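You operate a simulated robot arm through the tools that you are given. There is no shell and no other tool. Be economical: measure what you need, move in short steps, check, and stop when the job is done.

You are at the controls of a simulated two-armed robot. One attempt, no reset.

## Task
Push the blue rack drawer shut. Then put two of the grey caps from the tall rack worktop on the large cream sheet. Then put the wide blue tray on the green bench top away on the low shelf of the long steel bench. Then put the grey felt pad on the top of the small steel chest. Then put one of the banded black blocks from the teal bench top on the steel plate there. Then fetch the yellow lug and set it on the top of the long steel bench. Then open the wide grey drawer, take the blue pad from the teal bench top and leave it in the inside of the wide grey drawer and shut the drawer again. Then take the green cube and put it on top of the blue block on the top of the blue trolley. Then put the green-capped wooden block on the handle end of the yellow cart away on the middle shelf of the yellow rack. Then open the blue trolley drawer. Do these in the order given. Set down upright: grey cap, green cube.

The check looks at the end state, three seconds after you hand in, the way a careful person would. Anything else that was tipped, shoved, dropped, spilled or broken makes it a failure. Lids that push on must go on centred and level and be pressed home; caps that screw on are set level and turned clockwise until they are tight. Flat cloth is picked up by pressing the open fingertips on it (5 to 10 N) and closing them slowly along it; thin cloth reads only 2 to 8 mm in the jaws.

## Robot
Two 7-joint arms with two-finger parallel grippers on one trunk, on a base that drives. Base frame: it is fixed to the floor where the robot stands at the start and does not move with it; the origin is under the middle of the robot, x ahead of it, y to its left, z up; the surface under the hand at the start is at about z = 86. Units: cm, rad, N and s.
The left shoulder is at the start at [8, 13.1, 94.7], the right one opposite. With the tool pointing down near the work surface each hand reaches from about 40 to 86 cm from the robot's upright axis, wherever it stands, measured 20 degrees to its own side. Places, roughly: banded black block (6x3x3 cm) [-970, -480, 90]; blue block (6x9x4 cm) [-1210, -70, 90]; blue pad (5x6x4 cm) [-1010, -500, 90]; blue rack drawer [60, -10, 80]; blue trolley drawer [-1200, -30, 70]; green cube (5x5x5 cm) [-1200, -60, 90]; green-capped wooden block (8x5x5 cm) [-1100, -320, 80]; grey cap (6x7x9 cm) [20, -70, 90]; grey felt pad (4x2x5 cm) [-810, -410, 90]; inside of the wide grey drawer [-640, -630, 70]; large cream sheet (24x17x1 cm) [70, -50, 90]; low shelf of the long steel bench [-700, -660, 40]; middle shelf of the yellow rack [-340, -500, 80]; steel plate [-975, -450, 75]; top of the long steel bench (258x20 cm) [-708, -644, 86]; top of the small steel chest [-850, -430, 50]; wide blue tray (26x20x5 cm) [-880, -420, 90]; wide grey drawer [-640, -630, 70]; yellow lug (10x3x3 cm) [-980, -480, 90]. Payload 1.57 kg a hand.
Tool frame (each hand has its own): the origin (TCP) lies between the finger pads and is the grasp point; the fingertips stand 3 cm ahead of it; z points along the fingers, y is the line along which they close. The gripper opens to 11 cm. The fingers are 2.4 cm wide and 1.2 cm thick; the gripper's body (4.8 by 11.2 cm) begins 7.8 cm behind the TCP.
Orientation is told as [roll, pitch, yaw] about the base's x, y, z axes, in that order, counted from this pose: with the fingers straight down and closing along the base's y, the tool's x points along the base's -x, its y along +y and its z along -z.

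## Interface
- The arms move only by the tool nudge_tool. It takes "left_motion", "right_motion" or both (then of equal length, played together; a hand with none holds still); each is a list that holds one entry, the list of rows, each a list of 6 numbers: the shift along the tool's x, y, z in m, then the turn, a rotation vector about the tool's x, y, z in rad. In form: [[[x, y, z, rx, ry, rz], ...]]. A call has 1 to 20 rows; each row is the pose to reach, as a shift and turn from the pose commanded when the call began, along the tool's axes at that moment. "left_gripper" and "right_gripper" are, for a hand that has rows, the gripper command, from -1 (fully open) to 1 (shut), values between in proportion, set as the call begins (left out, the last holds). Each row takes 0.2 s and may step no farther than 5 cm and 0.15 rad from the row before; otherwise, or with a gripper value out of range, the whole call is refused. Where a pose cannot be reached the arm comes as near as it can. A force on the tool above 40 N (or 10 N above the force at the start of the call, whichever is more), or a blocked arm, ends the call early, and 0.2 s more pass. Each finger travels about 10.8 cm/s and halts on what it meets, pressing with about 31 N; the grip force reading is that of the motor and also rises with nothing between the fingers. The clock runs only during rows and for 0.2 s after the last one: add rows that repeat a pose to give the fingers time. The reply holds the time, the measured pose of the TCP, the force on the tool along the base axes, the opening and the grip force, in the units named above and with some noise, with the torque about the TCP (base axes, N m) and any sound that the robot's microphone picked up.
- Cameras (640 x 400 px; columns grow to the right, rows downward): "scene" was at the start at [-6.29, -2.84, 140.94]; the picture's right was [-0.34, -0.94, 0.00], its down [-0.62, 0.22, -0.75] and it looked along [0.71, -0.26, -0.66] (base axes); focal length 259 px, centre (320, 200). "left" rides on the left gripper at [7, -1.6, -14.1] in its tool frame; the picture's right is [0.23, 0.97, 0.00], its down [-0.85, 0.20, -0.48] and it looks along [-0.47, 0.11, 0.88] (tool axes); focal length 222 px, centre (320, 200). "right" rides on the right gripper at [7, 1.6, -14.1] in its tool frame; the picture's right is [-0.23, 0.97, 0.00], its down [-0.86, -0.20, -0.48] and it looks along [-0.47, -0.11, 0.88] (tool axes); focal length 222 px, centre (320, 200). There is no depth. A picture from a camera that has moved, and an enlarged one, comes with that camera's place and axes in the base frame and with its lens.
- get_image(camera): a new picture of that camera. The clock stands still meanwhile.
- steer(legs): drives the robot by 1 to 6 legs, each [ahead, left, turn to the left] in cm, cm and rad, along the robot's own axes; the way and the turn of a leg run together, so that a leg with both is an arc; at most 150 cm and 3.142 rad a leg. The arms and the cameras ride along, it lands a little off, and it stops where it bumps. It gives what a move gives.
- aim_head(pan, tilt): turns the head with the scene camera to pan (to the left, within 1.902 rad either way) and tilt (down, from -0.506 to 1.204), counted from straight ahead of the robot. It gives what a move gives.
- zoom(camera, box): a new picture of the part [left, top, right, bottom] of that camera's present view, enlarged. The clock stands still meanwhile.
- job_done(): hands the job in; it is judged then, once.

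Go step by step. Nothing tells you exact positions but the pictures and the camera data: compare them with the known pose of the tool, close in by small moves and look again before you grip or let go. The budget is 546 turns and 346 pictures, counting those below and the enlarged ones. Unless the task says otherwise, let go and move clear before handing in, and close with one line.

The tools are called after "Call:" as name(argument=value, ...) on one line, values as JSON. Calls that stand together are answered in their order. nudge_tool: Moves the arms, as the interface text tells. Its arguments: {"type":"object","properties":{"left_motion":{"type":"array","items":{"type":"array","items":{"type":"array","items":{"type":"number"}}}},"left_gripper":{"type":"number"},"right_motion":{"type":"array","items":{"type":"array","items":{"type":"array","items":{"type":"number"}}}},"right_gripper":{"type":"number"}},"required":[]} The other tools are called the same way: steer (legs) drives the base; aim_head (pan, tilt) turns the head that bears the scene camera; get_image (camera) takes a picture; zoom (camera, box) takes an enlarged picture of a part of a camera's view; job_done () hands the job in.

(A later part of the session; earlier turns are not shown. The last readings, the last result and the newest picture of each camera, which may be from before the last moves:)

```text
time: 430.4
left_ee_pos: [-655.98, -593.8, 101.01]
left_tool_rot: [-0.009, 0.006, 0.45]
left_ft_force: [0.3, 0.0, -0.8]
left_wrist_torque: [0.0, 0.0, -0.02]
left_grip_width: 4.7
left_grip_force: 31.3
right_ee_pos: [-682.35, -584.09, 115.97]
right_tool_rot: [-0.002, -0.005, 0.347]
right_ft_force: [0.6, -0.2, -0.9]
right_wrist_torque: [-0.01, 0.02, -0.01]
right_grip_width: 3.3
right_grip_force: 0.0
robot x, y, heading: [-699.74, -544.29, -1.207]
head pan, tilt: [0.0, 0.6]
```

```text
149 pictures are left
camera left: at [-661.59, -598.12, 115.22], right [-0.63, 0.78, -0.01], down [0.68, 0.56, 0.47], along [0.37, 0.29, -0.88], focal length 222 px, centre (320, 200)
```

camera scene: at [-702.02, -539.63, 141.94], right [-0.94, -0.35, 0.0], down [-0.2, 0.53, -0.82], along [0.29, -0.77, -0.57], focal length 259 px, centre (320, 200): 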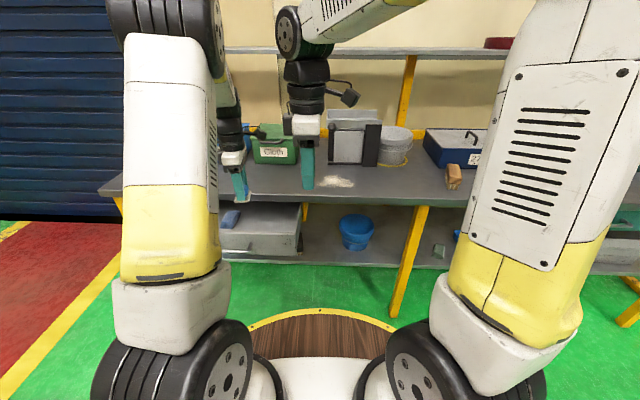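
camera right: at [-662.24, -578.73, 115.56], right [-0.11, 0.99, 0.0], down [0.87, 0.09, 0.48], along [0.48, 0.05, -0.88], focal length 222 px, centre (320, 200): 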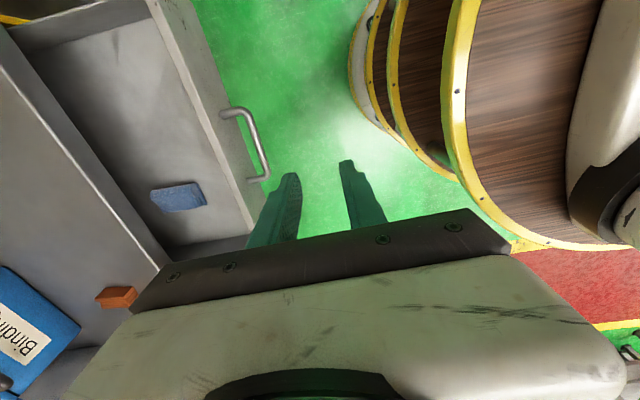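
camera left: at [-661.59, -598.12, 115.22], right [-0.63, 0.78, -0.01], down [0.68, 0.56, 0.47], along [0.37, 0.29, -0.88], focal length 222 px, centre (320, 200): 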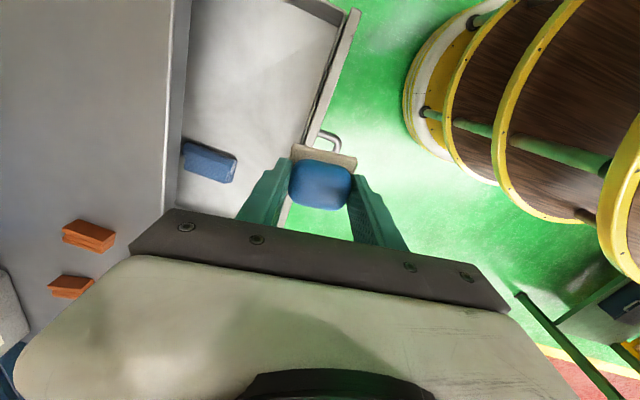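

Pad is above the drawer front. Moving 11 cm inward over the drawer and part way down.

Call:
nudge_tool(left_motion=[[[0.013, -0.034, 0, 0, 0, 0.04], [0.026, -0.067, 0, 0, 0, 0.08], [0.0398, -0.1007, 0, 0, 0, 0.12], [0.0398, -0.1007, 0.04, 0, 0, 0.12], [0.0398, -0.1007, 0.08, 0, 0, 0.12]]])

Call:
get_image(camera="left")

Call:
zoom(camera="scene", box=[200, 140, 360, 270])

```text
time: 431.6
left_ee_pos: [-655.04, -604.64, 93.35]
left_tool_rot: [-0.005, 0.002, 0.332]
left_ft_force: [-0.2, 0.6, -0.2]
left_wrist_torque: [0.01, 0.01, -0.01]
left_grip_width: 4.69
left_grip_force: 31.4
right_ee_pos: [-682.45, -584.14, 116.11]
right_tool_rot: [0.0, -0.006, 0.346]
right_ft_force: [0.5, -0.5, 0.1]
right_wrist_torque: [-0.01, -0.02, 0.01]
right_grip_width: 3.3
right_grip_force: 0.0
robot x, y, heading: [-699.91, -544.28, -1.208]
head pan, tilt: [0.0, 0.6]
```

```text
148 pictures are left
camera left: at [-661.3, -608.36, 107.48], right [-0.53, 0.85, -0.01], down [0.74, 0.47, 0.47], along [0.4, 0.25, -0.88], focal length 222 px, centre (320, 200)
```

left: 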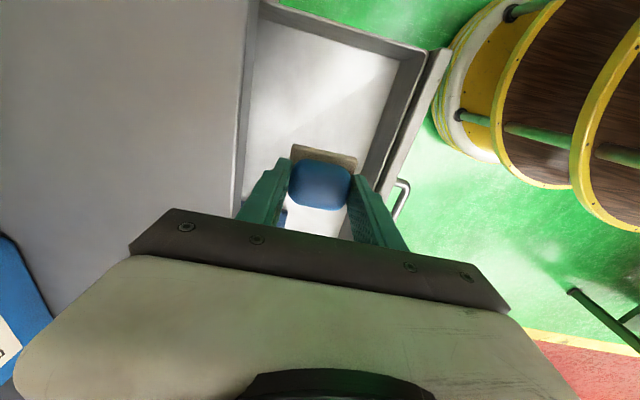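

```text
3.08 times, centred on (280, 205) of scene
camera zoom: at [-702.03, -539.62, 141.94], right [-0.94, -0.35, 0.0], down [-0.2, 0.53, -0.83], along [0.29, -0.77, -0.56], focal length 798 px, centre (443, 185)
```

zoom: 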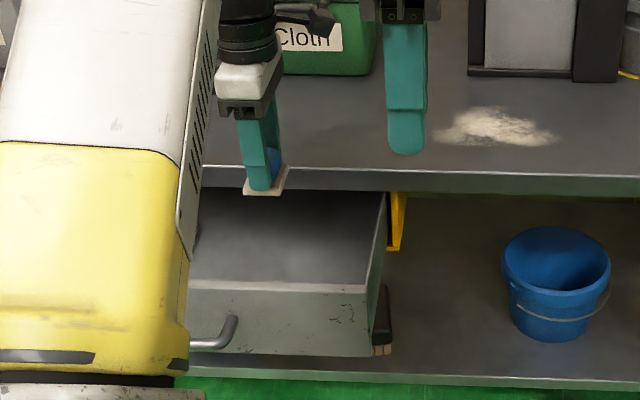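

Over the drawer. Lowering.

Call:
nudge_tool(left_motion=[[[0, 0, 0.04, 0, 0, 0], [0, 0, 0.08, 0, 0, 0], [0, 0, 0.11, 0, 0, 0], [0, 0, 0.13, 0, 0, 0]]])

Call:
get_image(camera="left")

```text
time: 432.6
left_ee_pos: [-655.06, -604.56, 80.19]
left_tool_rot: [-0.006, 0.003, 0.332]
left_ft_force: [0.0, 0.0, 0.0]
left_wrist_torque: [-0.04, -0.01, 0.01]
left_grip_width: 4.72
left_grip_force: 31.3
right_ee_pos: [-682.35, -584.05, 115.99]
right_tool_rot: [0.001, -0.007, 0.345]
right_ft_force: [-0.1, -0.2, 0.7]
right_wrist_torque: [0.0, 0.01, -0.05]
right_grip_width: 3.28
right_grip_force: 0.1
robot x, y, heading: [-699.83, -544.85, -1.203]
head pan, tilt: [0.0, 0.6]
```

```text
146 pictures are left
camera left: at [-661.32, -608.28, 94.41], right [-0.53, 0.85, -0.01], down [0.74, 0.47, 0.47], along [0.4, 0.25, -0.88], focal length 222 px, centre (320, 200)
```

left: 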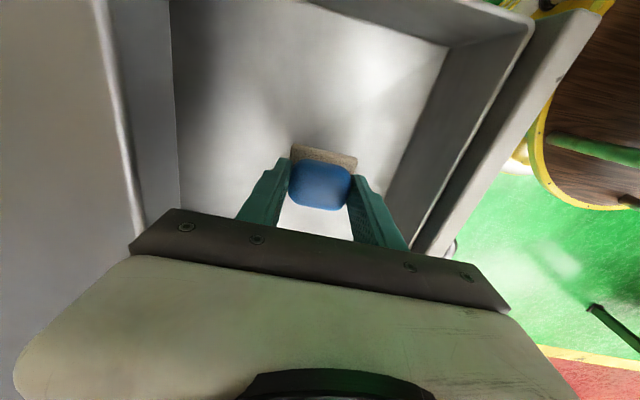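

Call:
nudge_tool(left_motion=[[[0, 0, 0.01, 0, 0, 0], [0, 0, 0.02, 0, 0, 0], [0, 0, 0.027, 0, 0, 0], [0, 0, 0.034, 0, 0, 0], [0, 0, 0.041, 0, 0, 0], [0, 0, 0.048, 0, 0, 0], [0, 0, 0.055, 0, 0, 0]]])

Call:
get_image(camera="left")

```text
time: 434.0
left_ee_pos: [-654.97, -605.29, 76.35]
left_tool_rot: [-0.018, 0.003, 0.332]
left_ft_force: [-0.3, -1.9, 5.9]
left_wrist_torque: [0.11, 0.08, 0.03]
left_grip_width: 4.73
left_grip_force: 31.0
right_ee_pos: [-682.37, -584.15, 115.99]
right_tool_rot: [0.0, -0.004, 0.344]
right_ft_force: [-0.2, 0.9, -0.5]
right_wrist_torque: [0.0, 0.02, 0.03]
right_grip_width: 3.29
right_grip_force: 0.0
robot x, y, heading: [-700.1, -544.59, -1.208]
head pan, tilt: [0.0, 0.6]
stopped in row 6 (left hand): the force on the tool passed its limit at 46 N (the readings are from after the stop); the commanded pose is now the measured one
```

```text
145 pictures are left
camera left: at [-661.19, -608.66, 90.47], right [-0.53, 0.85, -0.02], down [0.74, 0.48, 0.47], along [0.41, 0.24, -0.88], focal length 222 px, centre (320, 200)
```

left: 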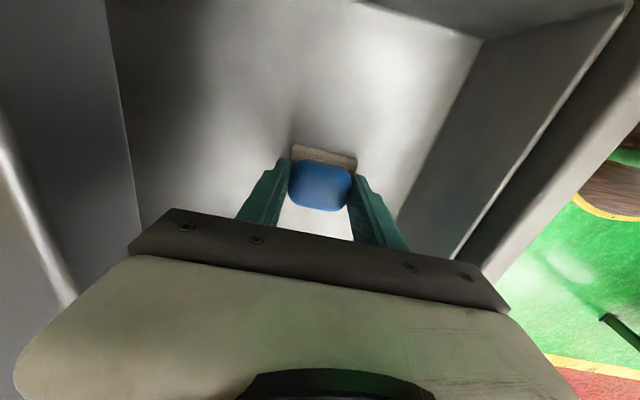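

The pad is on the drawer floor. Releasing and lifting out.

Call:
nudge_tool(left_motion=[[[0, 0, 0, 0, 0, 0], [0, 0, 0, 0, 0, 0], [0, 0, 0, 0, 0, 0], [0, 0, -0.04, 0, 0, 0], [0, 0, -0.08, 0, 0, 0], [0, 0, -0.13, 0, 0, 0], [0, 0, -0.18, 0, 0, 0], [0, 0.0, -0.23, 0, 0, 0], [0, 0.0, -0.28, 0, 0, 0], [0, 0.04, -0.31, 0, 0, 0], [0, 0.08, -0.34, 0, 0, 0], [0, 0.13, -0.34, 0, 0, 0]]], left_gripper=-0.2)

Call:
get_image(camera="left")

Call:
get_image(camera="scene")

```text
time: 436.6
left_ee_pos: [-659.48, -592.14, 109.68]
left_tool_rot: [-0.016, 0.002, 0.333]
left_ft_force: [0.2, -0.8, 0.7]
left_wrist_torque: [0.08, 0.02, 0.01]
left_grip_width: 6.59
left_grip_force: 0.1
right_ee_pos: [-682.43, -584.2, 116.1]
right_tool_rot: [-0.001, -0.004, 0.346]
right_ft_force: [0.6, -1.1, 0.1]
right_wrist_torque: [0.02, -0.03, 0.02]
right_grip_width: 3.28
right_grip_force: 0.1
robot x, y, heading: [-700.07, -544.57, -1.207]
head pan, tilt: [0.0, 0.6]
```

```text
144 pictures are left
camera left: at [-665.67, -595.67, 123.8], right [-0.53, 0.85, -0.02], down [0.74, 0.47, 0.47], along [0.41, 0.24, -0.88], focal length 222 px, centre (320, 200)
```

left: 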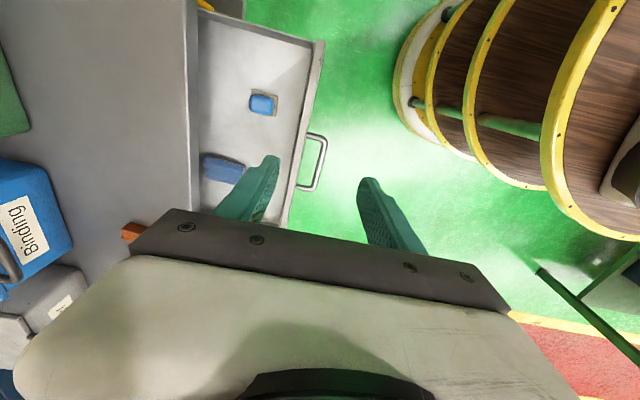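

```text
143 pictures are left
camera scene: at [-702.01, -539.69, 141.95], right [-0.94, -0.35, 0.0], down [-0.2, 0.53, -0.82], along [0.29, -0.77, -0.57], focal length 259 px, centre (320, 200)
```

scene: 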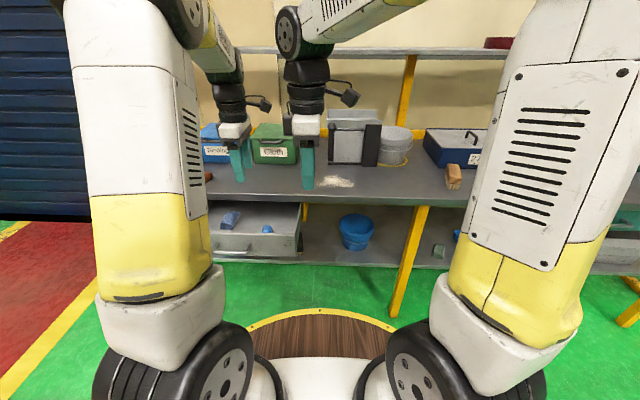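

The pad lies in the drawer. Now I'll close the left hand, go outside the handle with a slight lean, and push the drawer shut.

Call:
nudge_tool(left_motion=[[[-0.025, 0.025, 0, 0, 0, 0], [-0.05, 0.05, 0, 0, 0, 0], [-0.075, 0.075, 0, 0.1, 0, 0], [-0.0895, 0.0875, 0.03, 0.2, 0, 0], [-0.0895, 0.0875, 0.08, 0.3, 0, 0], [-0.0895, 0.0875, 0.13, 0.35, 0, 0], [-0.0895, 0.0875, 0.18, 0.35, 0, 0], [-0.0895, 0.0875, 0.23, 0.35, 0, 0], [-0.0895, 0.0875, 0.27, 0.35, 0, 0], [-0.0895, 0.0875, 0.308, 0.35, 0, 0]]], left_gripper=1)

Call:
get_image(camera="left")

```text
time: 438.8
left_ee_pos: [-653.83, -581.73, 78.62]
left_tool_rot: [-0.368, 0.002, 0.333]
left_ft_force: [-0.4, 0.9, 0.3]
left_wrist_torque: [0.02, 0.0, -0.05]
left_grip_width: 0.01
left_grip_force: 21.4
right_ee_pos: [-682.42, -584.05, 116.04]
right_tool_rot: [0.001, -0.005, 0.347]
right_ft_force: [0.3, 0.0, -0.6]
right_wrist_torque: [0.02, -0.01, 0.01]
right_grip_width: 3.28
right_grip_force: 0.0
robot x, y, heading: [-699.82, -544.69, -1.205]
head pan, tilt: [0.0, 0.6]
```

```text
142 pictures are left
camera left: at [-661.61, -580.55, 92.4], right [-0.51, 0.79, -0.35], down [0.69, 0.62, 0.37], along [0.51, -0.05, -0.86], focal length 222 px, centre (320, 200)
```

left: 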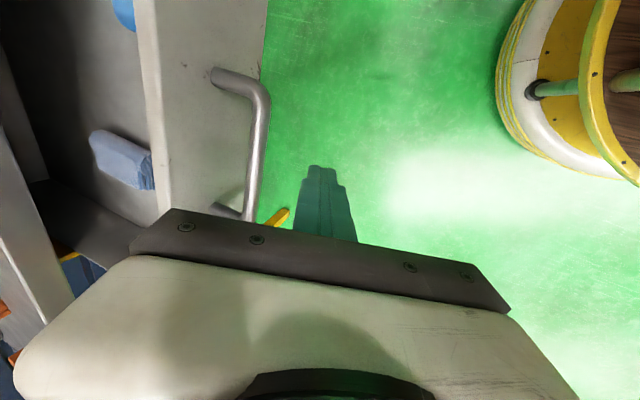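

Lined up with the bar. Pushing inward.

Call:
nudge_tool(left_motion=[[[0, -0.0187, 0.0072, 0, 0, 0], [0, -0.0373, 0.0144, 0, 0, 0], [0, -0.056, 0.0216, 0, 0, 0], [0, -0.07, 0.027, 0, 0, 0], [0, -0.084, 0.0324, 0, 0, 0], [0, -0.098, 0.0378, 0, 0, 0], [0, -0.112, 0.0432, 0, 0, 0], [0, -0.126, 0.0486, 0, 0, 0], [0, -0.14, 0.054, 0, 0, 0], [0, -0.154, 0.0594, 0, 0, 0], [0, -0.168, 0.0648, 0, 0, 0], [0, -0.182, 0.0702, 0, 0, 0]]])

Call:
get_image(camera="scene")

Call:
get_image(camera="left")

```text
time: 441.4
left_ee_pos: [-647.23, -599.99, 79.01]
left_tool_rot: [-0.369, 0.0, 0.331]
left_ft_force: [0.1, 0.6, -0.5]
left_wrist_torque: [-0.03, 0.02, 0.0]
left_grip_width: 0.01
left_grip_force: 21.2
right_ee_pos: [-682.44, -584.15, 116.07]
right_tool_rot: [-0.002, -0.004, 0.347]
right_ft_force: [0.3, 1.1, -1.0]
right_wrist_torque: [0.0, -0.03, 0.0]
right_grip_width: 3.3
right_grip_force: 0.1
robot x, y, heading: [-699.88, -544.52, -1.205]
head pan, tilt: [0.0, 0.6]
```

```text
141 pictures are left
camera scene: at [-702.02, -539.62, 141.94], right [-0.94, -0.35, 0.0], down [-0.2, 0.53, -0.83], along [0.29, -0.77, -0.56], focal length 259 px, centre (320, 200)
```

scene: 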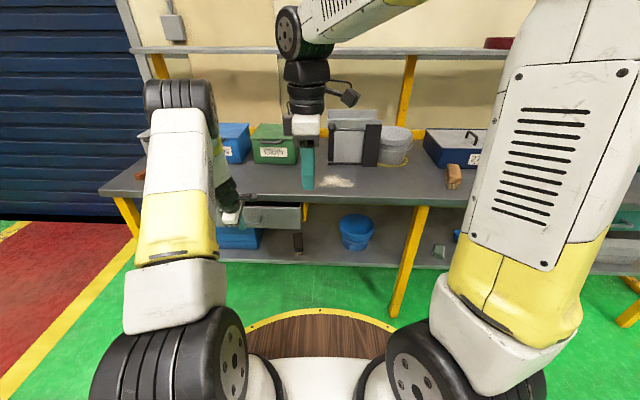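

```text
140 pictures are left
camera left: at [-654.92, -598.76, 92.72], right [-0.51, 0.78, -0.35], down [0.69, 0.62, 0.37], along [0.51, -0.05, -0.86], focal length 222 px, centre (320, 200)
```

left: 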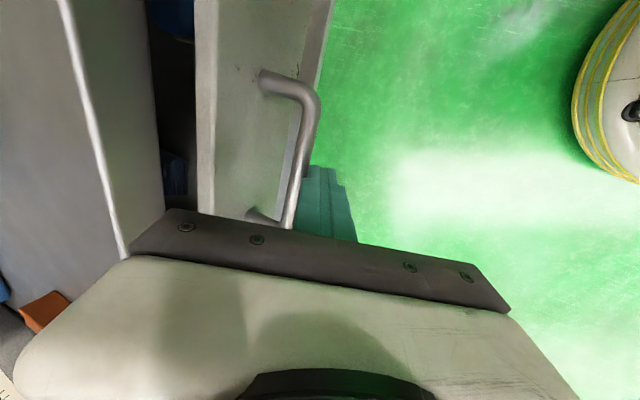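

Sliding in well; pushing on to the stop.

Call:
nudge_tool(left_motion=[[[0, -0.014, 0.0054, 0, 0, 0], [0, -0.028, 0.0108, 0, 0, 0], [0, -0.042, 0.0162, 0, 0, 0], [0, -0.05, 0.0193, 0, 0, 0], [0, -0.058, 0.0224, 0, 0, 0], [0, -0.066, 0.0255, 0, 0, 0], [0, -0.074, 0.0286, 0, 0, 0], [0, -0.082, 0.0317, 0, 0, 0], [0, -0.09, 0.0348, 0, 0, 0]]])

Call:
get_image(camera="left")

```text
time: 442.5
left_ee_pos: [-645.47, -604.88, 78.53]
left_tool_rot: [-0.353, 0.003, 0.329]
left_ft_force: [0.6, 1.5, -4.0]
left_wrist_torque: [0.1, 0.0, -0.03]
left_grip_width: 0.0
left_grip_force: 21.7
right_ee_pos: [-682.47, -584.14, 116.02]
right_tool_rot: [0.002, -0.004, 0.347]
right_ft_force: [0.3, 0.6, 0.3]
right_wrist_torque: [-0.03, -0.04, 0.03]
right_grip_width: 3.29
right_grip_force: 0.1
robot x, y, heading: [-699.81, -544.5, -1.208]
head pan, tilt: [0.0, 0.6]
stopped in row 5 (left hand): the force on the tool passed its limit at 49 N (the readings are from after the stop); the commanded pose is now the measured one
```

```text
139 pictures are left
camera left: at [-653.1, -603.9, 92.38], right [-0.51, 0.79, -0.34], down [0.7, 0.61, 0.38], along [0.5, -0.04, -0.86], focal length 222 px, centre (320, 200)
```

left: 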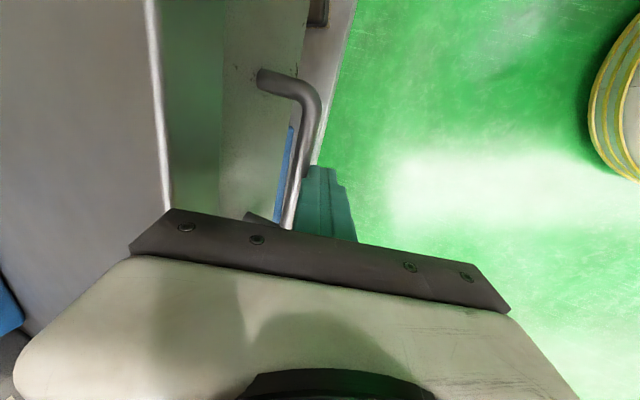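

Stopped at 49 N. Withdrawing to check it's flush.

Call:
nudge_tool(left_motion=[[[0, 0.037, -0.014, 0, 0, 0], [0, 0.074, -0.028, 0, 0, 0], [0, 0.11, -0.042, 0, 0, 0], [0, 0.11, -0.085, 0, 0, 0], [0, 0.11, -0.13, 0, 0, 0], [0, 0.11, -0.175, 0, 0, 0], [0, 0.11, -0.22, -0.1, 0, 0], [0, 0.11, -0.265, -0.22, 0, 0], [0, 0.11, -0.31, -0.35, 0, 0]]])

Call:
aim_head(pan=0.35, tilt=0.6)

Call:
get_image(camera="scene")

Call:
get_image(camera="left")

```text
time: 444.5
left_ee_pos: [-651.86, -584.69, 103.87]
left_tool_rot: [-0.004, 0.004, 0.333]
left_ft_force: [-0.7, 0.1, 0.0]
left_wrist_torque: [0.0, 0.01, 0.02]
left_grip_width: 0.0
left_grip_force: 21.4
right_ee_pos: [-682.36, -584.1, 115.99]
right_tool_rot: [-0.002, -0.005, 0.346]
right_ft_force: [-0.4, 0.5, 0.3]
right_wrist_torque: [0.02, 0.01, 0.0]
right_grip_width: 3.28
right_grip_force: 0.0
robot x, y, heading: [-699.94, -544.34, -1.207]
head pan, tilt: [0.0, 0.6]
```

```text
time: 445.4
left_ee_pos: [-651.85, -584.7, 103.68]
left_tool_rot: [-0.003, 0.005, 0.33]
left_ft_force: [-0.5, -0.6, 0.2]
left_wrist_torque: [0.03, 0.03, 0.01]
left_grip_width: 0.0
left_grip_force: 21.2
right_ee_pos: [-682.41, -584.15, 116.04]
right_tool_rot: [0.0, -0.007, 0.344]
right_ft_force: [-0.7, -0.4, -0.4]
right_wrist_torque: [0.02, 0.04, 0.02]
right_grip_width: 3.3
right_grip_force: 0.1
robot x, y, heading: [-699.83, -544.27, -1.205]
head pan, tilt: [0.351, 0.6]
```

```text
138 pictures are left
camera scene: at [-699.39, -538.02, 141.94], right [-0.76, -0.65, 0.0], down [-0.37, 0.43, -0.82], along [0.54, -0.62, -0.57], focal length 259 px, centre (320, 200)
```

scene: 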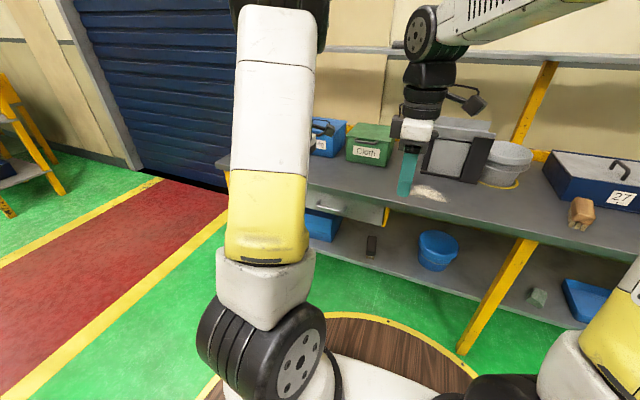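

```text
137 pictures are left
camera left: at [-657.98, -588.44, 117.87], right [-0.53, 0.85, 0.0], down [0.75, 0.47, 0.47], along [0.4, 0.25, -0.88], focal length 222 px, centre (320, 200)
```

left: 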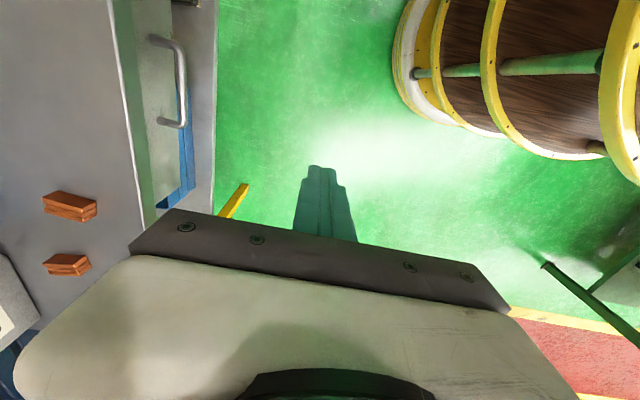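

The handle is back at its original spot relative to the bench edge, so the drawer is shut. Next is the green cube at the blue trolley, far off; I'll head out via the walkway.

Call:
aim_head(pan=0, tilt=0.35)

Call:
steer(legs=[[-20, 0, 0], [0, 0, 1.56], [140, 0, 0], [65, 0, 0], [0, 0, 1.55]])

Call:
get_image(camera="scene")

```text
time: 446.2
left_ee_pos: [-651.84, -584.78, 103.69]
left_tool_rot: [-0.004, 0.005, 0.332]
left_ft_force: [0.1, 0.8, 0.2]
left_wrist_torque: [0.01, 0.0, -0.05]
left_grip_width: 0.0
left_grip_force: 20.9
right_ee_pos: [-682.26, -584.09, 115.96]
right_tool_rot: [0.001, -0.006, 0.347]
right_ft_force: [0.7, 0.4, -0.2]
right_wrist_torque: [0.01, 0.03, -0.02]
right_grip_width: 3.31
right_grip_force: 0.0
robot x, y, heading: [-700.24, -544.4, -1.201]
head pan, tilt: [0.0, 0.351]
```

```text
time: 465.2
left_ee_pos: [-567.12, -405.28, 103.86]
left_tool_rot: [-0.003, 0.004, -2.828]
left_ft_force: [-0.2, -0.1, -1.2]
left_wrist_torque: [-0.01, 0.02, 0.0]
left_grip_width: 0.0
left_grip_force: 21.3
right_ee_pos: [-536.65, -406.39, 116.15]
right_tool_rot: [-0.001, -0.005, -2.812]
right_ft_force: [-0.9, -0.1, 0.1]
right_wrist_torque: [0.01, -0.01, -0.01]
right_grip_width: 3.3
right_grip_force: 0.1
robot x, y, heading: [-519.59, -446.39, 1.916]
head pan, tilt: [0.0, 0.351]
```

```text
136 pictures are left
camera scene: at [-518.27, -450.66, 144.22], right [0.94, 0.34, 0.0], down [0.12, -0.32, -0.94], along [-0.32, 0.88, -0.34], focal length 259 px, centre (320, 200)
```

scene: 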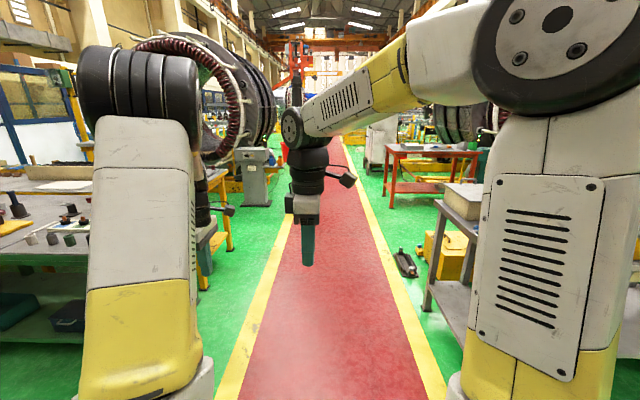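

Clear walkway ahead. Driving 2.9 m and then turning left into the main aisle.

Call:
steer(legs=[[145, 0, 0], [145, 0, 0], [0, 0, 1.53]])

Call:
get_image(camera="scene")

```text
time: 483.0
left_ee_pos: [-665.24, -223.49, 103.69]
left_tool_rot: [-0.003, 0.006, -1.23]
left_ft_force: [-1.0, -0.7, -0.1]
left_wrist_torque: [-0.02, 0.01, 0.02]
left_grip_width: 0.0
left_grip_force: 21.3
right_ee_pos: [-664.83, -193.05, 115.99]
right_tool_rot: [0.001, -0.005, -1.215]
right_ft_force: [-0.3, -0.7, -0.2]
right_wrist_torque: [0.02, -0.03, -0.02]
right_grip_width: 3.33
right_grip_force: 0.0
robot x, y, heading: [-625.21, -175.11, -2.768]
head pan, tilt: [0.0, 0.351]
```

```text
135 pictures are left
camera scene: at [-621.24, -173.34, 144.22], right [-0.36, 0.93, 0.0], down [0.32, 0.12, -0.94], along [-0.87, -0.34, -0.34], focal length 259 px, centre (320, 200)
```

scene: 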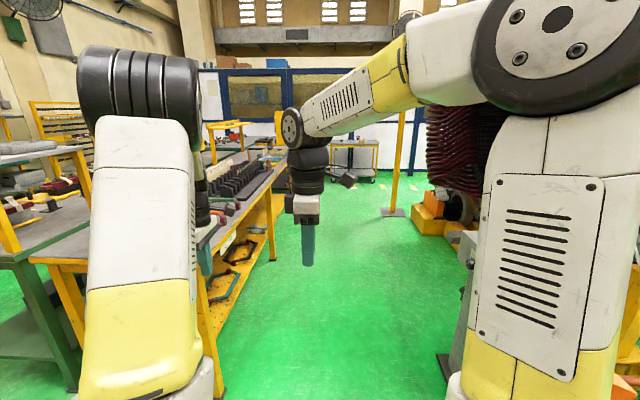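

The aisle lies between the yellow bench and the coil. Straightening slightly right and driving 2.9 m.

Call:
steer(legs=[[0, -12, -0.06], [145, 0, 0], [145, 0, 0]])

Call:
get_image(camera="scene")

Call:
aim_head(pan=-0.8, tilt=0.3)

Call:
get_image(camera="scene")

```text
time: 497.8
left_ee_pos: [-941.69, -307.72, 103.81]
left_tool_rot: [-0.003, 0.007, -1.23]
left_ft_force: [0.0, 0.1, 0.5]
left_wrist_torque: [0.02, -0.02, 0.02]
left_grip_width: 0.02
left_grip_force: 21.3
right_ee_pos: [-941.44, -277.27, 116.07]
right_tool_rot: [0.001, -0.004, -1.214]
right_ft_force: [-0.1, -0.2, 0.8]
right_wrist_torque: [-0.01, -0.04, 0.0]
right_grip_width: 3.32
right_grip_force: 0.0
robot x, y, heading: [-901.46, -259.24, -2.765]
head pan, tilt: [0.0, 0.351]
```

```text
134 pictures are left
camera scene: at [-897.77, -257.46, 144.22], right [-0.36, 0.93, 0.0], down [0.32, 0.13, -0.94], along [-0.87, -0.34, -0.34], focal length 259 px, centre (320, 200)
```

scene: 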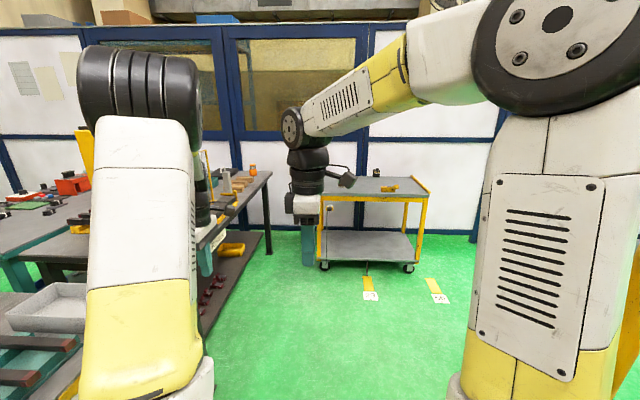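

```text
time: 499.0
left_ee_pos: [-941.84, -307.73, 103.62]
left_tool_rot: [-0.003, 0.005, -1.23]
left_ft_force: [0.2, 0.3, -0.2]
left_wrist_torque: [-0.04, -0.03, 0.02]
left_grip_width: 0.0
left_grip_force: 21.3
right_ee_pos: [-941.41, -277.17, 116.06]
right_tool_rot: [0.0, -0.003, -1.214]
right_ft_force: [0.2, 1.1, 0.3]
right_wrist_torque: [0.03, -0.02, 0.02]
right_grip_width: 3.3
right_grip_force: 0.0
robot x, y, heading: [-901.88, -259.14, -2.769]
head pan, tilt: [-0.799, 0.3]
```

```text
133 pictures are left
camera scene: at [-897.61, -250.21, 144.69], right [0.41, 0.91, 0.0], down [0.27, -0.12, -0.96], along [-0.87, 0.39, -0.3], focal length 259 px, centre (320, 200)
```

scene: 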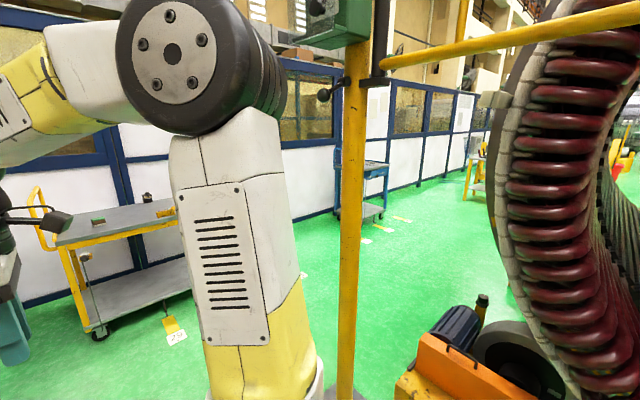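

I see the yellow cart ahead and the blue trolley further along the partition to the right. I'll go forward past the yellow pole, then sidestep right along the partition.

Call:
steer(legs=[[118, 0, -0.06], [0, -100, 0]])

Call:
aim_head(pan=-0.7, tilt=0.4)

Call:
get_image(camera="scene")

```text
time: 509.6
left_ee_pos: [-1085.52, -254.08, 103.73]
left_tool_rot: [-0.003, 0.006, -1.276]
left_ft_force: [0.0, 0.3, 0.0]
left_wrist_torque: [0.0, 0.03, 0.0]
left_grip_width: 0.0
left_grip_force: 21.7
right_ee_pos: [-1083.79, -223.61, 116.01]
right_tool_rot: [0.001, -0.003, -1.261]
right_ft_force: [0.8, -1.0, 0.5]
right_wrist_torque: [-0.01, -0.02, 0.03]
right_grip_width: 3.3
right_grip_force: 0.0
robot x, y, heading: [-1043.77, -207.59, -2.818]
head pan, tilt: [-0.799, 0.3]
```

```text
time: 510.3
left_ee_pos: [-1085.59, -254.06, 103.82]
left_tool_rot: [-0.003, 0.004, -1.274]
left_ft_force: [-0.6, 0.6, 1.1]
left_wrist_torque: [0.01, -0.02, 0.03]
left_grip_width: 0.0
left_grip_force: 21.4
right_ee_pos: [-1083.77, -223.42, 116.13]
right_tool_rot: [-0.001, -0.003, -1.259]
right_ft_force: [0.1, 0.0, -1.1]
right_wrist_torque: [-0.01, -0.03, 0.0]
right_grip_width: 3.28
right_grip_force: 0.1
robot x, y, heading: [-1043.52, -207.23, -2.813]
head pan, tilt: [-0.7, 0.4]
```

```text
132 pictures are left
camera scene: at [-1039.17, -199.51, 143.77], right [0.36, 0.93, 0.0], down [0.36, -0.14, -0.92], along [-0.86, 0.34, -0.39], focal length 259 px, centre (320, 200)
```

scene: 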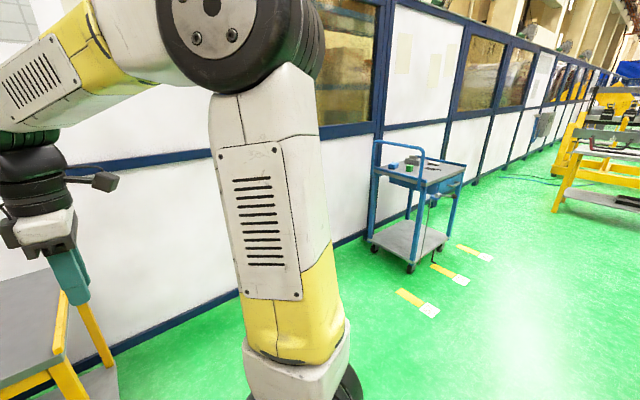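

Call:
zoom(camera="scene", box=[340, 120, 500, 290])

```text
2.35 times, centred on (420, 205) of scene
camera zoom: at [-1039.17, -199.51, 143.77], right [0.36, 0.93, 0.0], down [0.36, -0.14, -0.92], along [-0.86, 0.34, -0.39], focal length 610 px, centre (85, 188)
```

zoom: 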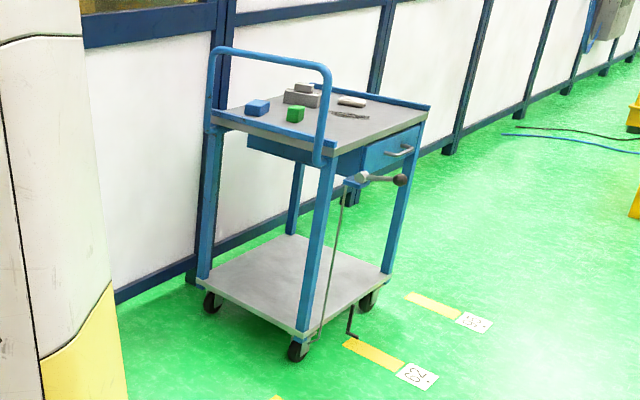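

The trolley's drawer faces the room; the cube and blue block are on its near (handle) end. I'll sidestep right to stand in front of it.

Call:
steer(legs=[[0, -90, -0.02], [0, -85, 0], [12, 0, 0]])

Call:
aim_head(pan=0, tilt=0.55)

Call:
get_image(camera="scene")

```text
time: 519.9
left_ee_pos: [-1152.38, -96.0, 103.73]
left_tool_rot: [-0.004, 0.005, -1.243]
left_ft_force: [0.8, 0.3, 0.2]
left_wrist_torque: [-0.02, -0.03, -0.01]
left_grip_width: 0.01
left_grip_force: 21.5
right_ee_pos: [-1151.63, -65.46, 116.06]
right_tool_rot: [0.0, -0.004, -1.229]
right_ft_force: [0.7, 0.4, 0.4]
right_wrist_torque: [0.01, -0.01, -0.03]
right_grip_width: 3.29
right_grip_force: 0.1
robot x, y, heading: [-1111.83, -48.1, -2.783]
head pan, tilt: [-0.7, 0.4]
```

```text
time: 520.9
left_ee_pos: [-1152.41, -96.0, 103.75]
left_tool_rot: [-0.005, 0.005, -1.246]
left_ft_force: [-0.1, -0.9, 0.1]
left_wrist_torque: [0.02, -0.01, 0.0]
left_grip_width: 0.0
left_grip_force: 21.3
right_ee_pos: [-1151.57, -65.5, 115.96]
right_tool_rot: [-0.001, -0.003, -1.227]
right_ft_force: [0.0, 0.2, -0.7]
right_wrist_torque: [0.01, -0.01, 0.0]
right_grip_width: 3.28
right_grip_force: 0.1
robot x, y, heading: [-1111.55, -48.17, -2.781]
head pan, tilt: [0.0, 0.55]
```

```text
130 pictures are left
camera scene: at [-1107.42, -46.27, 142.4], right [-0.35, 0.94, 0.0], down [0.49, 0.18, -0.85], along [-0.8, -0.3, -0.52], focal length 259 px, centre (320, 200)
```

scene: 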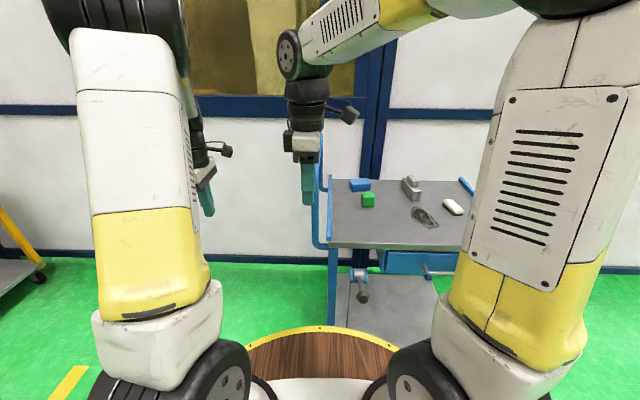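

Call:
zoom(camera="scene", box=[290, 150, 490, 330])

```text
2.22 times, centred on (390, 240) of scene
camera zoom: at [-1107.42, -46.27, 142.4], right [-0.35, 0.94, 0.0], down [0.49, 0.18, -0.85], along [-0.8, -0.3, -0.52], focal length 576 px, centre (164, 111)
```

zoom: 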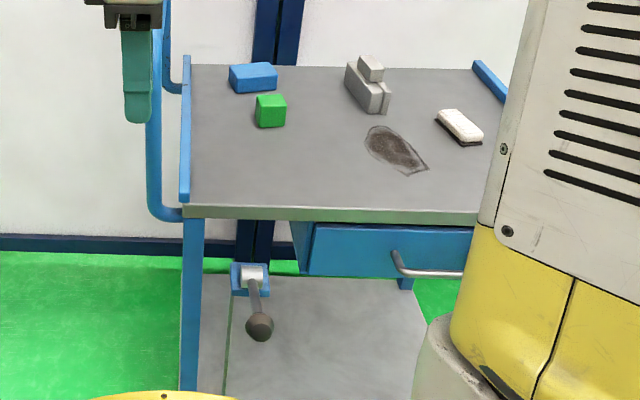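

Triangulated: cube centre (-1200, -59.7, 86.6), trolley top z≈84, blue block centre (-1213, -66), top z 88. I'll turn the right hand back straight and drive in 20 cm.

Call:
nudge_tool(right_motion=[[[0, 0, 0, 0, 0, 0.14], [0, 0, 0, 0, 0, 0.28], [0, 0, 0, 0, 0, 0.42], [0, 0, 0, 0, 0, 0.56], [0, 0, 0, 0, 0, 0.7], [0, 0, 0, 0, 0, 0.84], [0, 0, 0, 0, 0, 0.98], [0, 0, 0, 0, 0, 1.12], [0, 0, 0, 0, 0, 1.26], [0, 0, 0, 0, 0, 1.4], [0, 0, 0, 0, 0, 1.55]]], right_gripper=-0.5)

Call:
steer(legs=[[20, 0, 0]])

Call:
get_image(camera="right")

Call:
zoom(camera="scene", box=[300, 140, 500, 280])

```text
time: 523.3
left_ee_pos: [-1152.41, -96.03, 103.81]
left_tool_rot: [-0.002, 0.005, -1.246]
left_ft_force: [0.2, 1.2, 0.3]
left_wrist_torque: [0.04, 0.01, -0.01]
left_grip_width: 0.0
left_grip_force: 21.3
right_ee_pos: [-1151.47, -65.53, 116.03]
right_tool_rot: [0.005, 0.0, -2.781]
right_ft_force: [-0.6, -0.9, 0.2]
right_wrist_torque: [0.02, -0.02, 0.01]
right_grip_width: 8.24
right_grip_force: 0.0
robot x, y, heading: [-1112.17, -47.8, -2.778]
head pan, tilt: [0.0, 0.55]
```

```text
time: 524.9
left_ee_pos: [-1171.46, -103.08, 103.78]
left_tool_rot: [-0.003, 0.005, -1.246]
left_ft_force: [0.2, -0.4, -0.5]
left_wrist_torque: [-0.04, 0.01, -0.01]
left_grip_width: 0.0
left_grip_force: 21.4
right_ee_pos: [-1170.56, -72.5, 116.11]
right_tool_rot: [0.003, -0.001, -2.78]
right_ft_force: [0.1, 0.0, -0.8]
right_wrist_torque: [0.03, 0.0, 0.04]
right_grip_width: 8.25
right_grip_force: 0.1
robot x, y, heading: [-1130.91, -55.17, -2.787]
head pan, tilt: [0.0, 0.55]
```

```text
128 pictures are left
camera right: at [-1163.42, -71.54, 130.37], right [0.13, -0.99, 0.0], down [-0.87, -0.11, 0.48], along [-0.47, -0.07, -0.88], focal length 222 px, centre (320, 200)
```

right: 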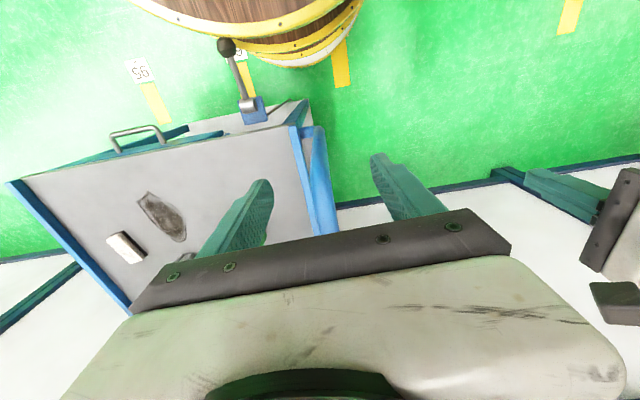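

```text
2.86 times, centred on (400, 210) of scene
camera zoom: at [-1126.31, -53.36, 142.39], right [-0.35, 0.94, 0.0], down [0.49, 0.18, -0.85], along [-0.8, -0.3, -0.52], focal length 741 px, centre (91, 171)
```

zoom: 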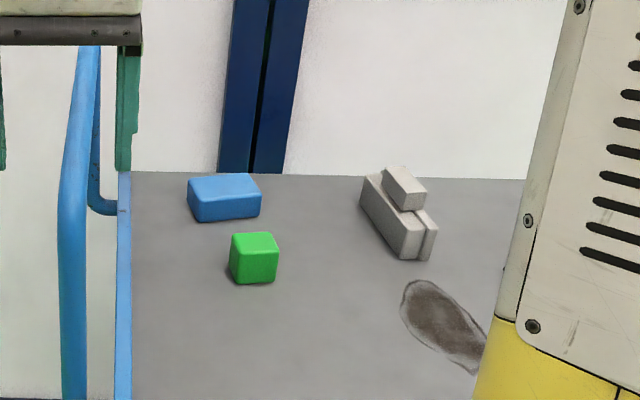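

Cube centre (-1200.6, -60), nearly aligned with the hand. Moving above it.

Call:
nudge_tool(right_motion=[[[-0.034, -0.032, 0, 0, 0, -0.02], [-0.068, -0.064, 0, 0, 0, -0.04], [-0.102, -0.096, 0.01, 0, 0, -0.06], [-0.136, -0.128, 0.03, 0, 0, -0.06], [-0.17, -0.16, 0.05, 0, 0, -0.06], [-0.203, -0.192, 0.07, 0, 0, -0.06], [-0.236, -0.223, 0.09, 0, 0, -0.06], [-0.236, -0.223, 0.13, 0, 0, -0.06]]])

Call:
get_image(camera="right")

```text
refused: row 4 steps farther than a row can; nothing moved
```

```text
126 pictures are left
camera right: at [-1163.42, -71.54, 130.37], right [0.13, -0.99, 0.0], down [-0.87, -0.11, 0.48], along [-0.47, -0.07, -0.88], focal length 222 px, centre (320, 200)
```

right: 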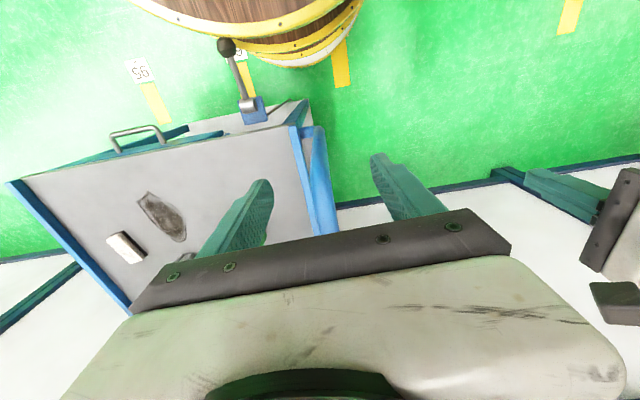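

Call:
nudge_tool(right_motion=[[[-0.03, -0.028, 0, 0, 0, -0.02], [-0.06, -0.056, 0, 0, 0, -0.04], [-0.09, -0.085, 0.01, 0, 0, -0.06], [-0.12, -0.113, 0.02, 0, 0, -0.06], [-0.15, -0.141, 0.035, 0, 0, -0.06], [-0.18, -0.17, 0.05, 0, 0, -0.06], [-0.21, -0.198, 0.065, 0, 0, -0.06], [-0.236, -0.223, 0.08, 0, 0, -0.06], [-0.236, -0.223, 0.12, 0, 0, -0.06]]])

Call:
get_image(camera="right")

```text
time: 526.9
left_ee_pos: [-1171.37, -103.08, 103.76]
left_tool_rot: [-0.003, 0.005, -1.245]
left_ft_force: [0.3, 1.2, 0.3]
left_wrist_torque: [0.0, -0.02, -0.01]
left_grip_width: 0.0
left_grip_force: 21.5
right_ee_pos: [-1200.7, -60.13, 103.88]
right_tool_rot: [0.006, 0.001, -2.721]
right_ft_force: [0.2, 0.9, -0.5]
right_wrist_torque: [-0.01, -0.02, -0.05]
right_grip_width: 8.25
right_grip_force: 0.1
robot x, y, heading: [-1130.75, -54.99, -2.782]
head pan, tilt: [0.0, 0.55]
```

```text
125 pictures are left
camera right: at [-1193.74, -58.68, 118.1], right [0.19, -0.98, 0.0], down [-0.86, -0.17, 0.48], along [-0.47, -0.1, -0.88], focal length 222 px, centre (320, 200)
```

right: 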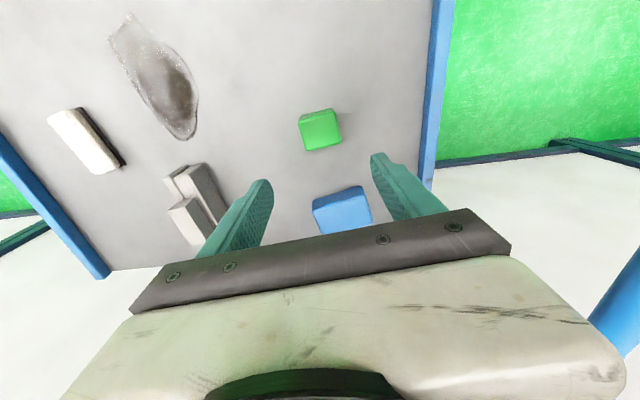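

Call:
zoom(camera="right", box=[270, 90, 400, 240])

```text
2.67 times, centred on (335, 165) of right
camera zoom: at [-1193.74, -58.68, 118.1], right [0.19, -0.98, 0.0], down [-0.86, -0.17, 0.48], along [-0.47, -0.1, -0.88], focal length 592 px, centre (280, 293)
```

zoom: 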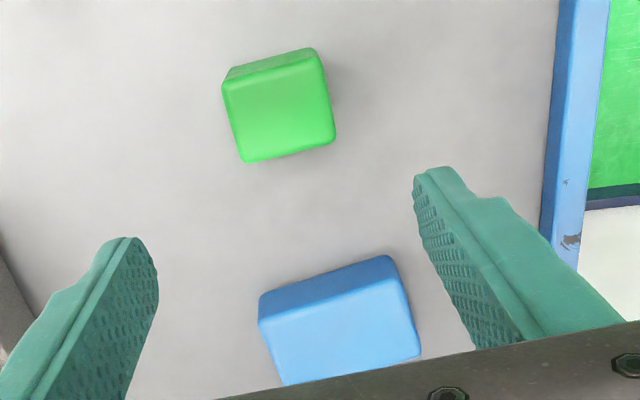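

Cube centre refined to (-1199.7, -60.05), block top centre (-1212, -66.2). Lowering onto the cube.

Call:
nudge_tool(right_motion=[[[0.01, 0.0034, 0.04, 0, 0, -0.05], [0.01, 0.0034, 0.08, 0, 0, -0.05], [0.01, 0.0034, 0.12, 0, 0, -0.05], [0.01, 0.0034, 0.158, 0, 0, -0.05], [0.01, 0.0034, 0.158, 0, 0, -0.05]]])

Call:
nudge_tool(right_motion=[[[0, 0, 0, 0, 0, 0], [0, 0, 0, 0, 0, 0], [0, 0, 0, 0, 0, 0], [0, 0, 0, 0, 0, 0]]], right_gripper=1)

Call:
nudge_tool(right_motion=[[[0, 0, -0.03, 0, 0, 0], [0, 0, -0.07, 0, 0, 0], [0, 0, -0.1, 0, 0, 0]]])

Call:
get_image(camera="right")

```text
time: 528.1
left_ee_pos: [-1171.36, -103.09, 103.83]
left_tool_rot: [-0.003, 0.004, -1.246]
left_ft_force: [-0.6, 0.1, -0.4]
left_wrist_torque: [0.0, 0.0, 0.01]
left_grip_width: 0.0
left_grip_force: 21.3
right_ee_pos: [-1199.42, -59.92, 87.87]
right_tool_rot: [0.003, 0.0, -2.67]
right_ft_force: [0.5, -0.3, 0.1]
right_wrist_torque: [0.01, 0.03, 0.02]
right_grip_width: 8.23
right_grip_force: 0.1
robot x, y, heading: [-1130.42, -55.35, -2.78]
head pan, tilt: [0.0, 0.55]
```

```text
time: 529.1
left_ee_pos: [-1171.32, -102.99, 103.67]
left_tool_rot: [-0.002, 0.005, -1.246]
left_ft_force: [0.1, -1.2, -0.5]
left_wrist_torque: [-0.02, 0.02, 0.01]
left_grip_width: 0.0
left_grip_force: 21.0
right_ee_pos: [-1199.48, -59.94, 87.95]
right_tool_rot: [0.003, 0.001, -2.672]
right_ft_force: [-0.2, 0.8, 0.0]
right_wrist_torque: [0.03, 0.0, -0.01]
right_grip_width: 4.93
right_grip_force: 30.9
robot x, y, heading: [-1130.31, -55.08, -2.784]
head pan, tilt: [0.0, 0.55]
```

```text
time: 529.9
left_ee_pos: [-1171.38, -103.0, 103.72]
left_tool_rot: [-0.006, 0.005, -1.247]
left_ft_force: [-0.1, 0.7, -0.7]
left_wrist_torque: [-0.01, -0.01, -0.02]
left_grip_width: 0.0
left_grip_force: 21.1
right_ee_pos: [-1199.41, -60.05, 98.13]
right_tool_rot: [0.005, 0.0, -2.67]
right_ft_force: [0.9, -0.5, -0.7]
right_wrist_torque: [-0.03, 0.0, 0.0]
right_grip_width: 4.94
right_grip_force: 30.7
robot x, y, heading: [-1130.88, -55.38, -2.787]
head pan, tilt: [0.0, 0.55]
```

```text
123 pictures are left
camera right: at [-1192.52, -58.29, 112.36], right [0.24, -0.97, 0.0], down [-0.85, -0.21, 0.48], along [-0.46, -0.12, -0.88], focal length 222 px, centre (320, 200)
```

right: 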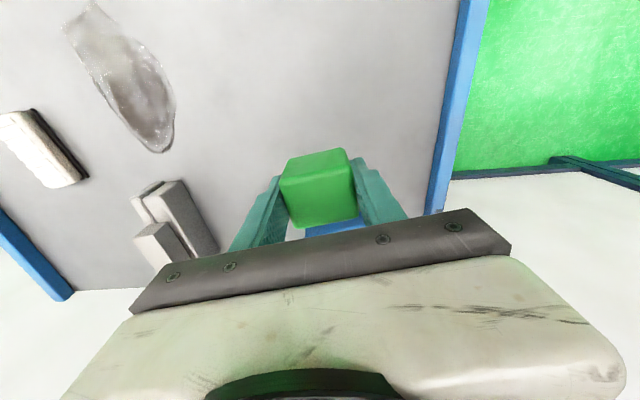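

Cube held. Moving it over the blue block.

Call:
nudge_tool(right_motion=[[[-0.035, -0.001, 0, 0, 0, 0], [-0.07, -0.001, 0, 0, 0, 0], [-0.105, -0.002, 0, 0, 0, 0], [-0.14, -0.0024, 0, 0, 0, 0], [-0.14, -0.0024, 0, 0, 0, 0]]])

Call:
get_image(camera="right")

Call:
zoom(camera="scene", box=[300, 120, 460, 240])

```text
time: 531.1
left_ee_pos: [-1171.27, -102.93, 103.75]
left_tool_rot: [-0.002, 0.006, -1.247]
left_ft_force: [0.0, -0.4, -0.3]
left_wrist_torque: [0.01, -0.01, -0.01]
left_grip_width: 0.04
left_grip_force: 21.3
right_ee_pos: [-1211.65, -65.87, 98.06]
right_tool_rot: [0.005, 0.001, -2.67]
right_ft_force: [0.1, -0.2, -0.4]
right_wrist_torque: [-0.03, 0.01, 0.02]
right_grip_width: 4.93
right_grip_force: 30.9
robot x, y, heading: [-1130.63, -55.09, -2.781]
head pan, tilt: [0.0, 0.55]
```

```text
122 pictures are left
camera right: at [-1204.8, -64.14, 112.31], right [0.24, -0.97, 0.0], down [-0.85, -0.21, 0.48], along [-0.46, -0.12, -0.88], focal length 222 px, centre (320, 200)
```

right: 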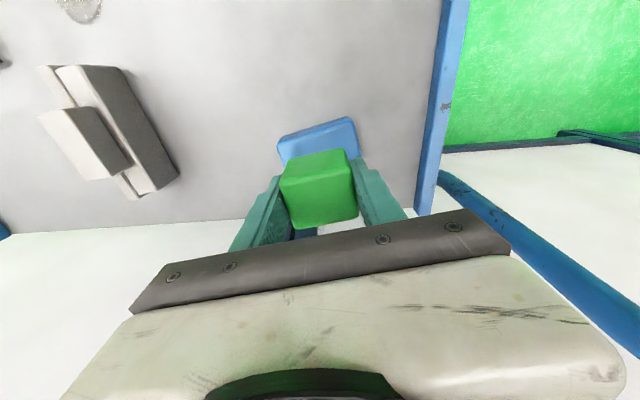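

```text
3.33 times, centred on (380, 180) of scene
camera zoom: at [-1126.33, -53.37, 142.4], right [-0.35, 0.94, 0.0], down [0.49, 0.18, -0.85], along [-0.8, -0.3, -0.52], focal length 865 px, centre (120, 267)
```

zoom: 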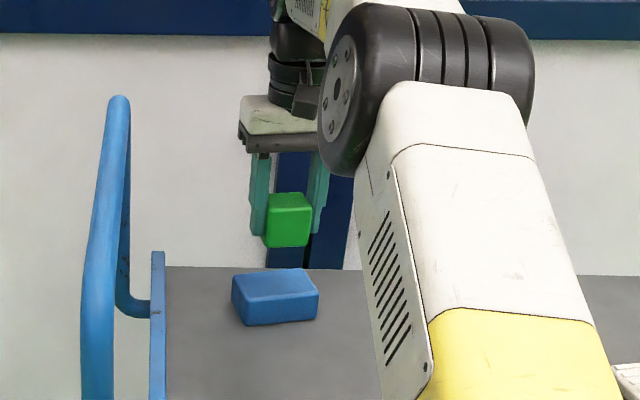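

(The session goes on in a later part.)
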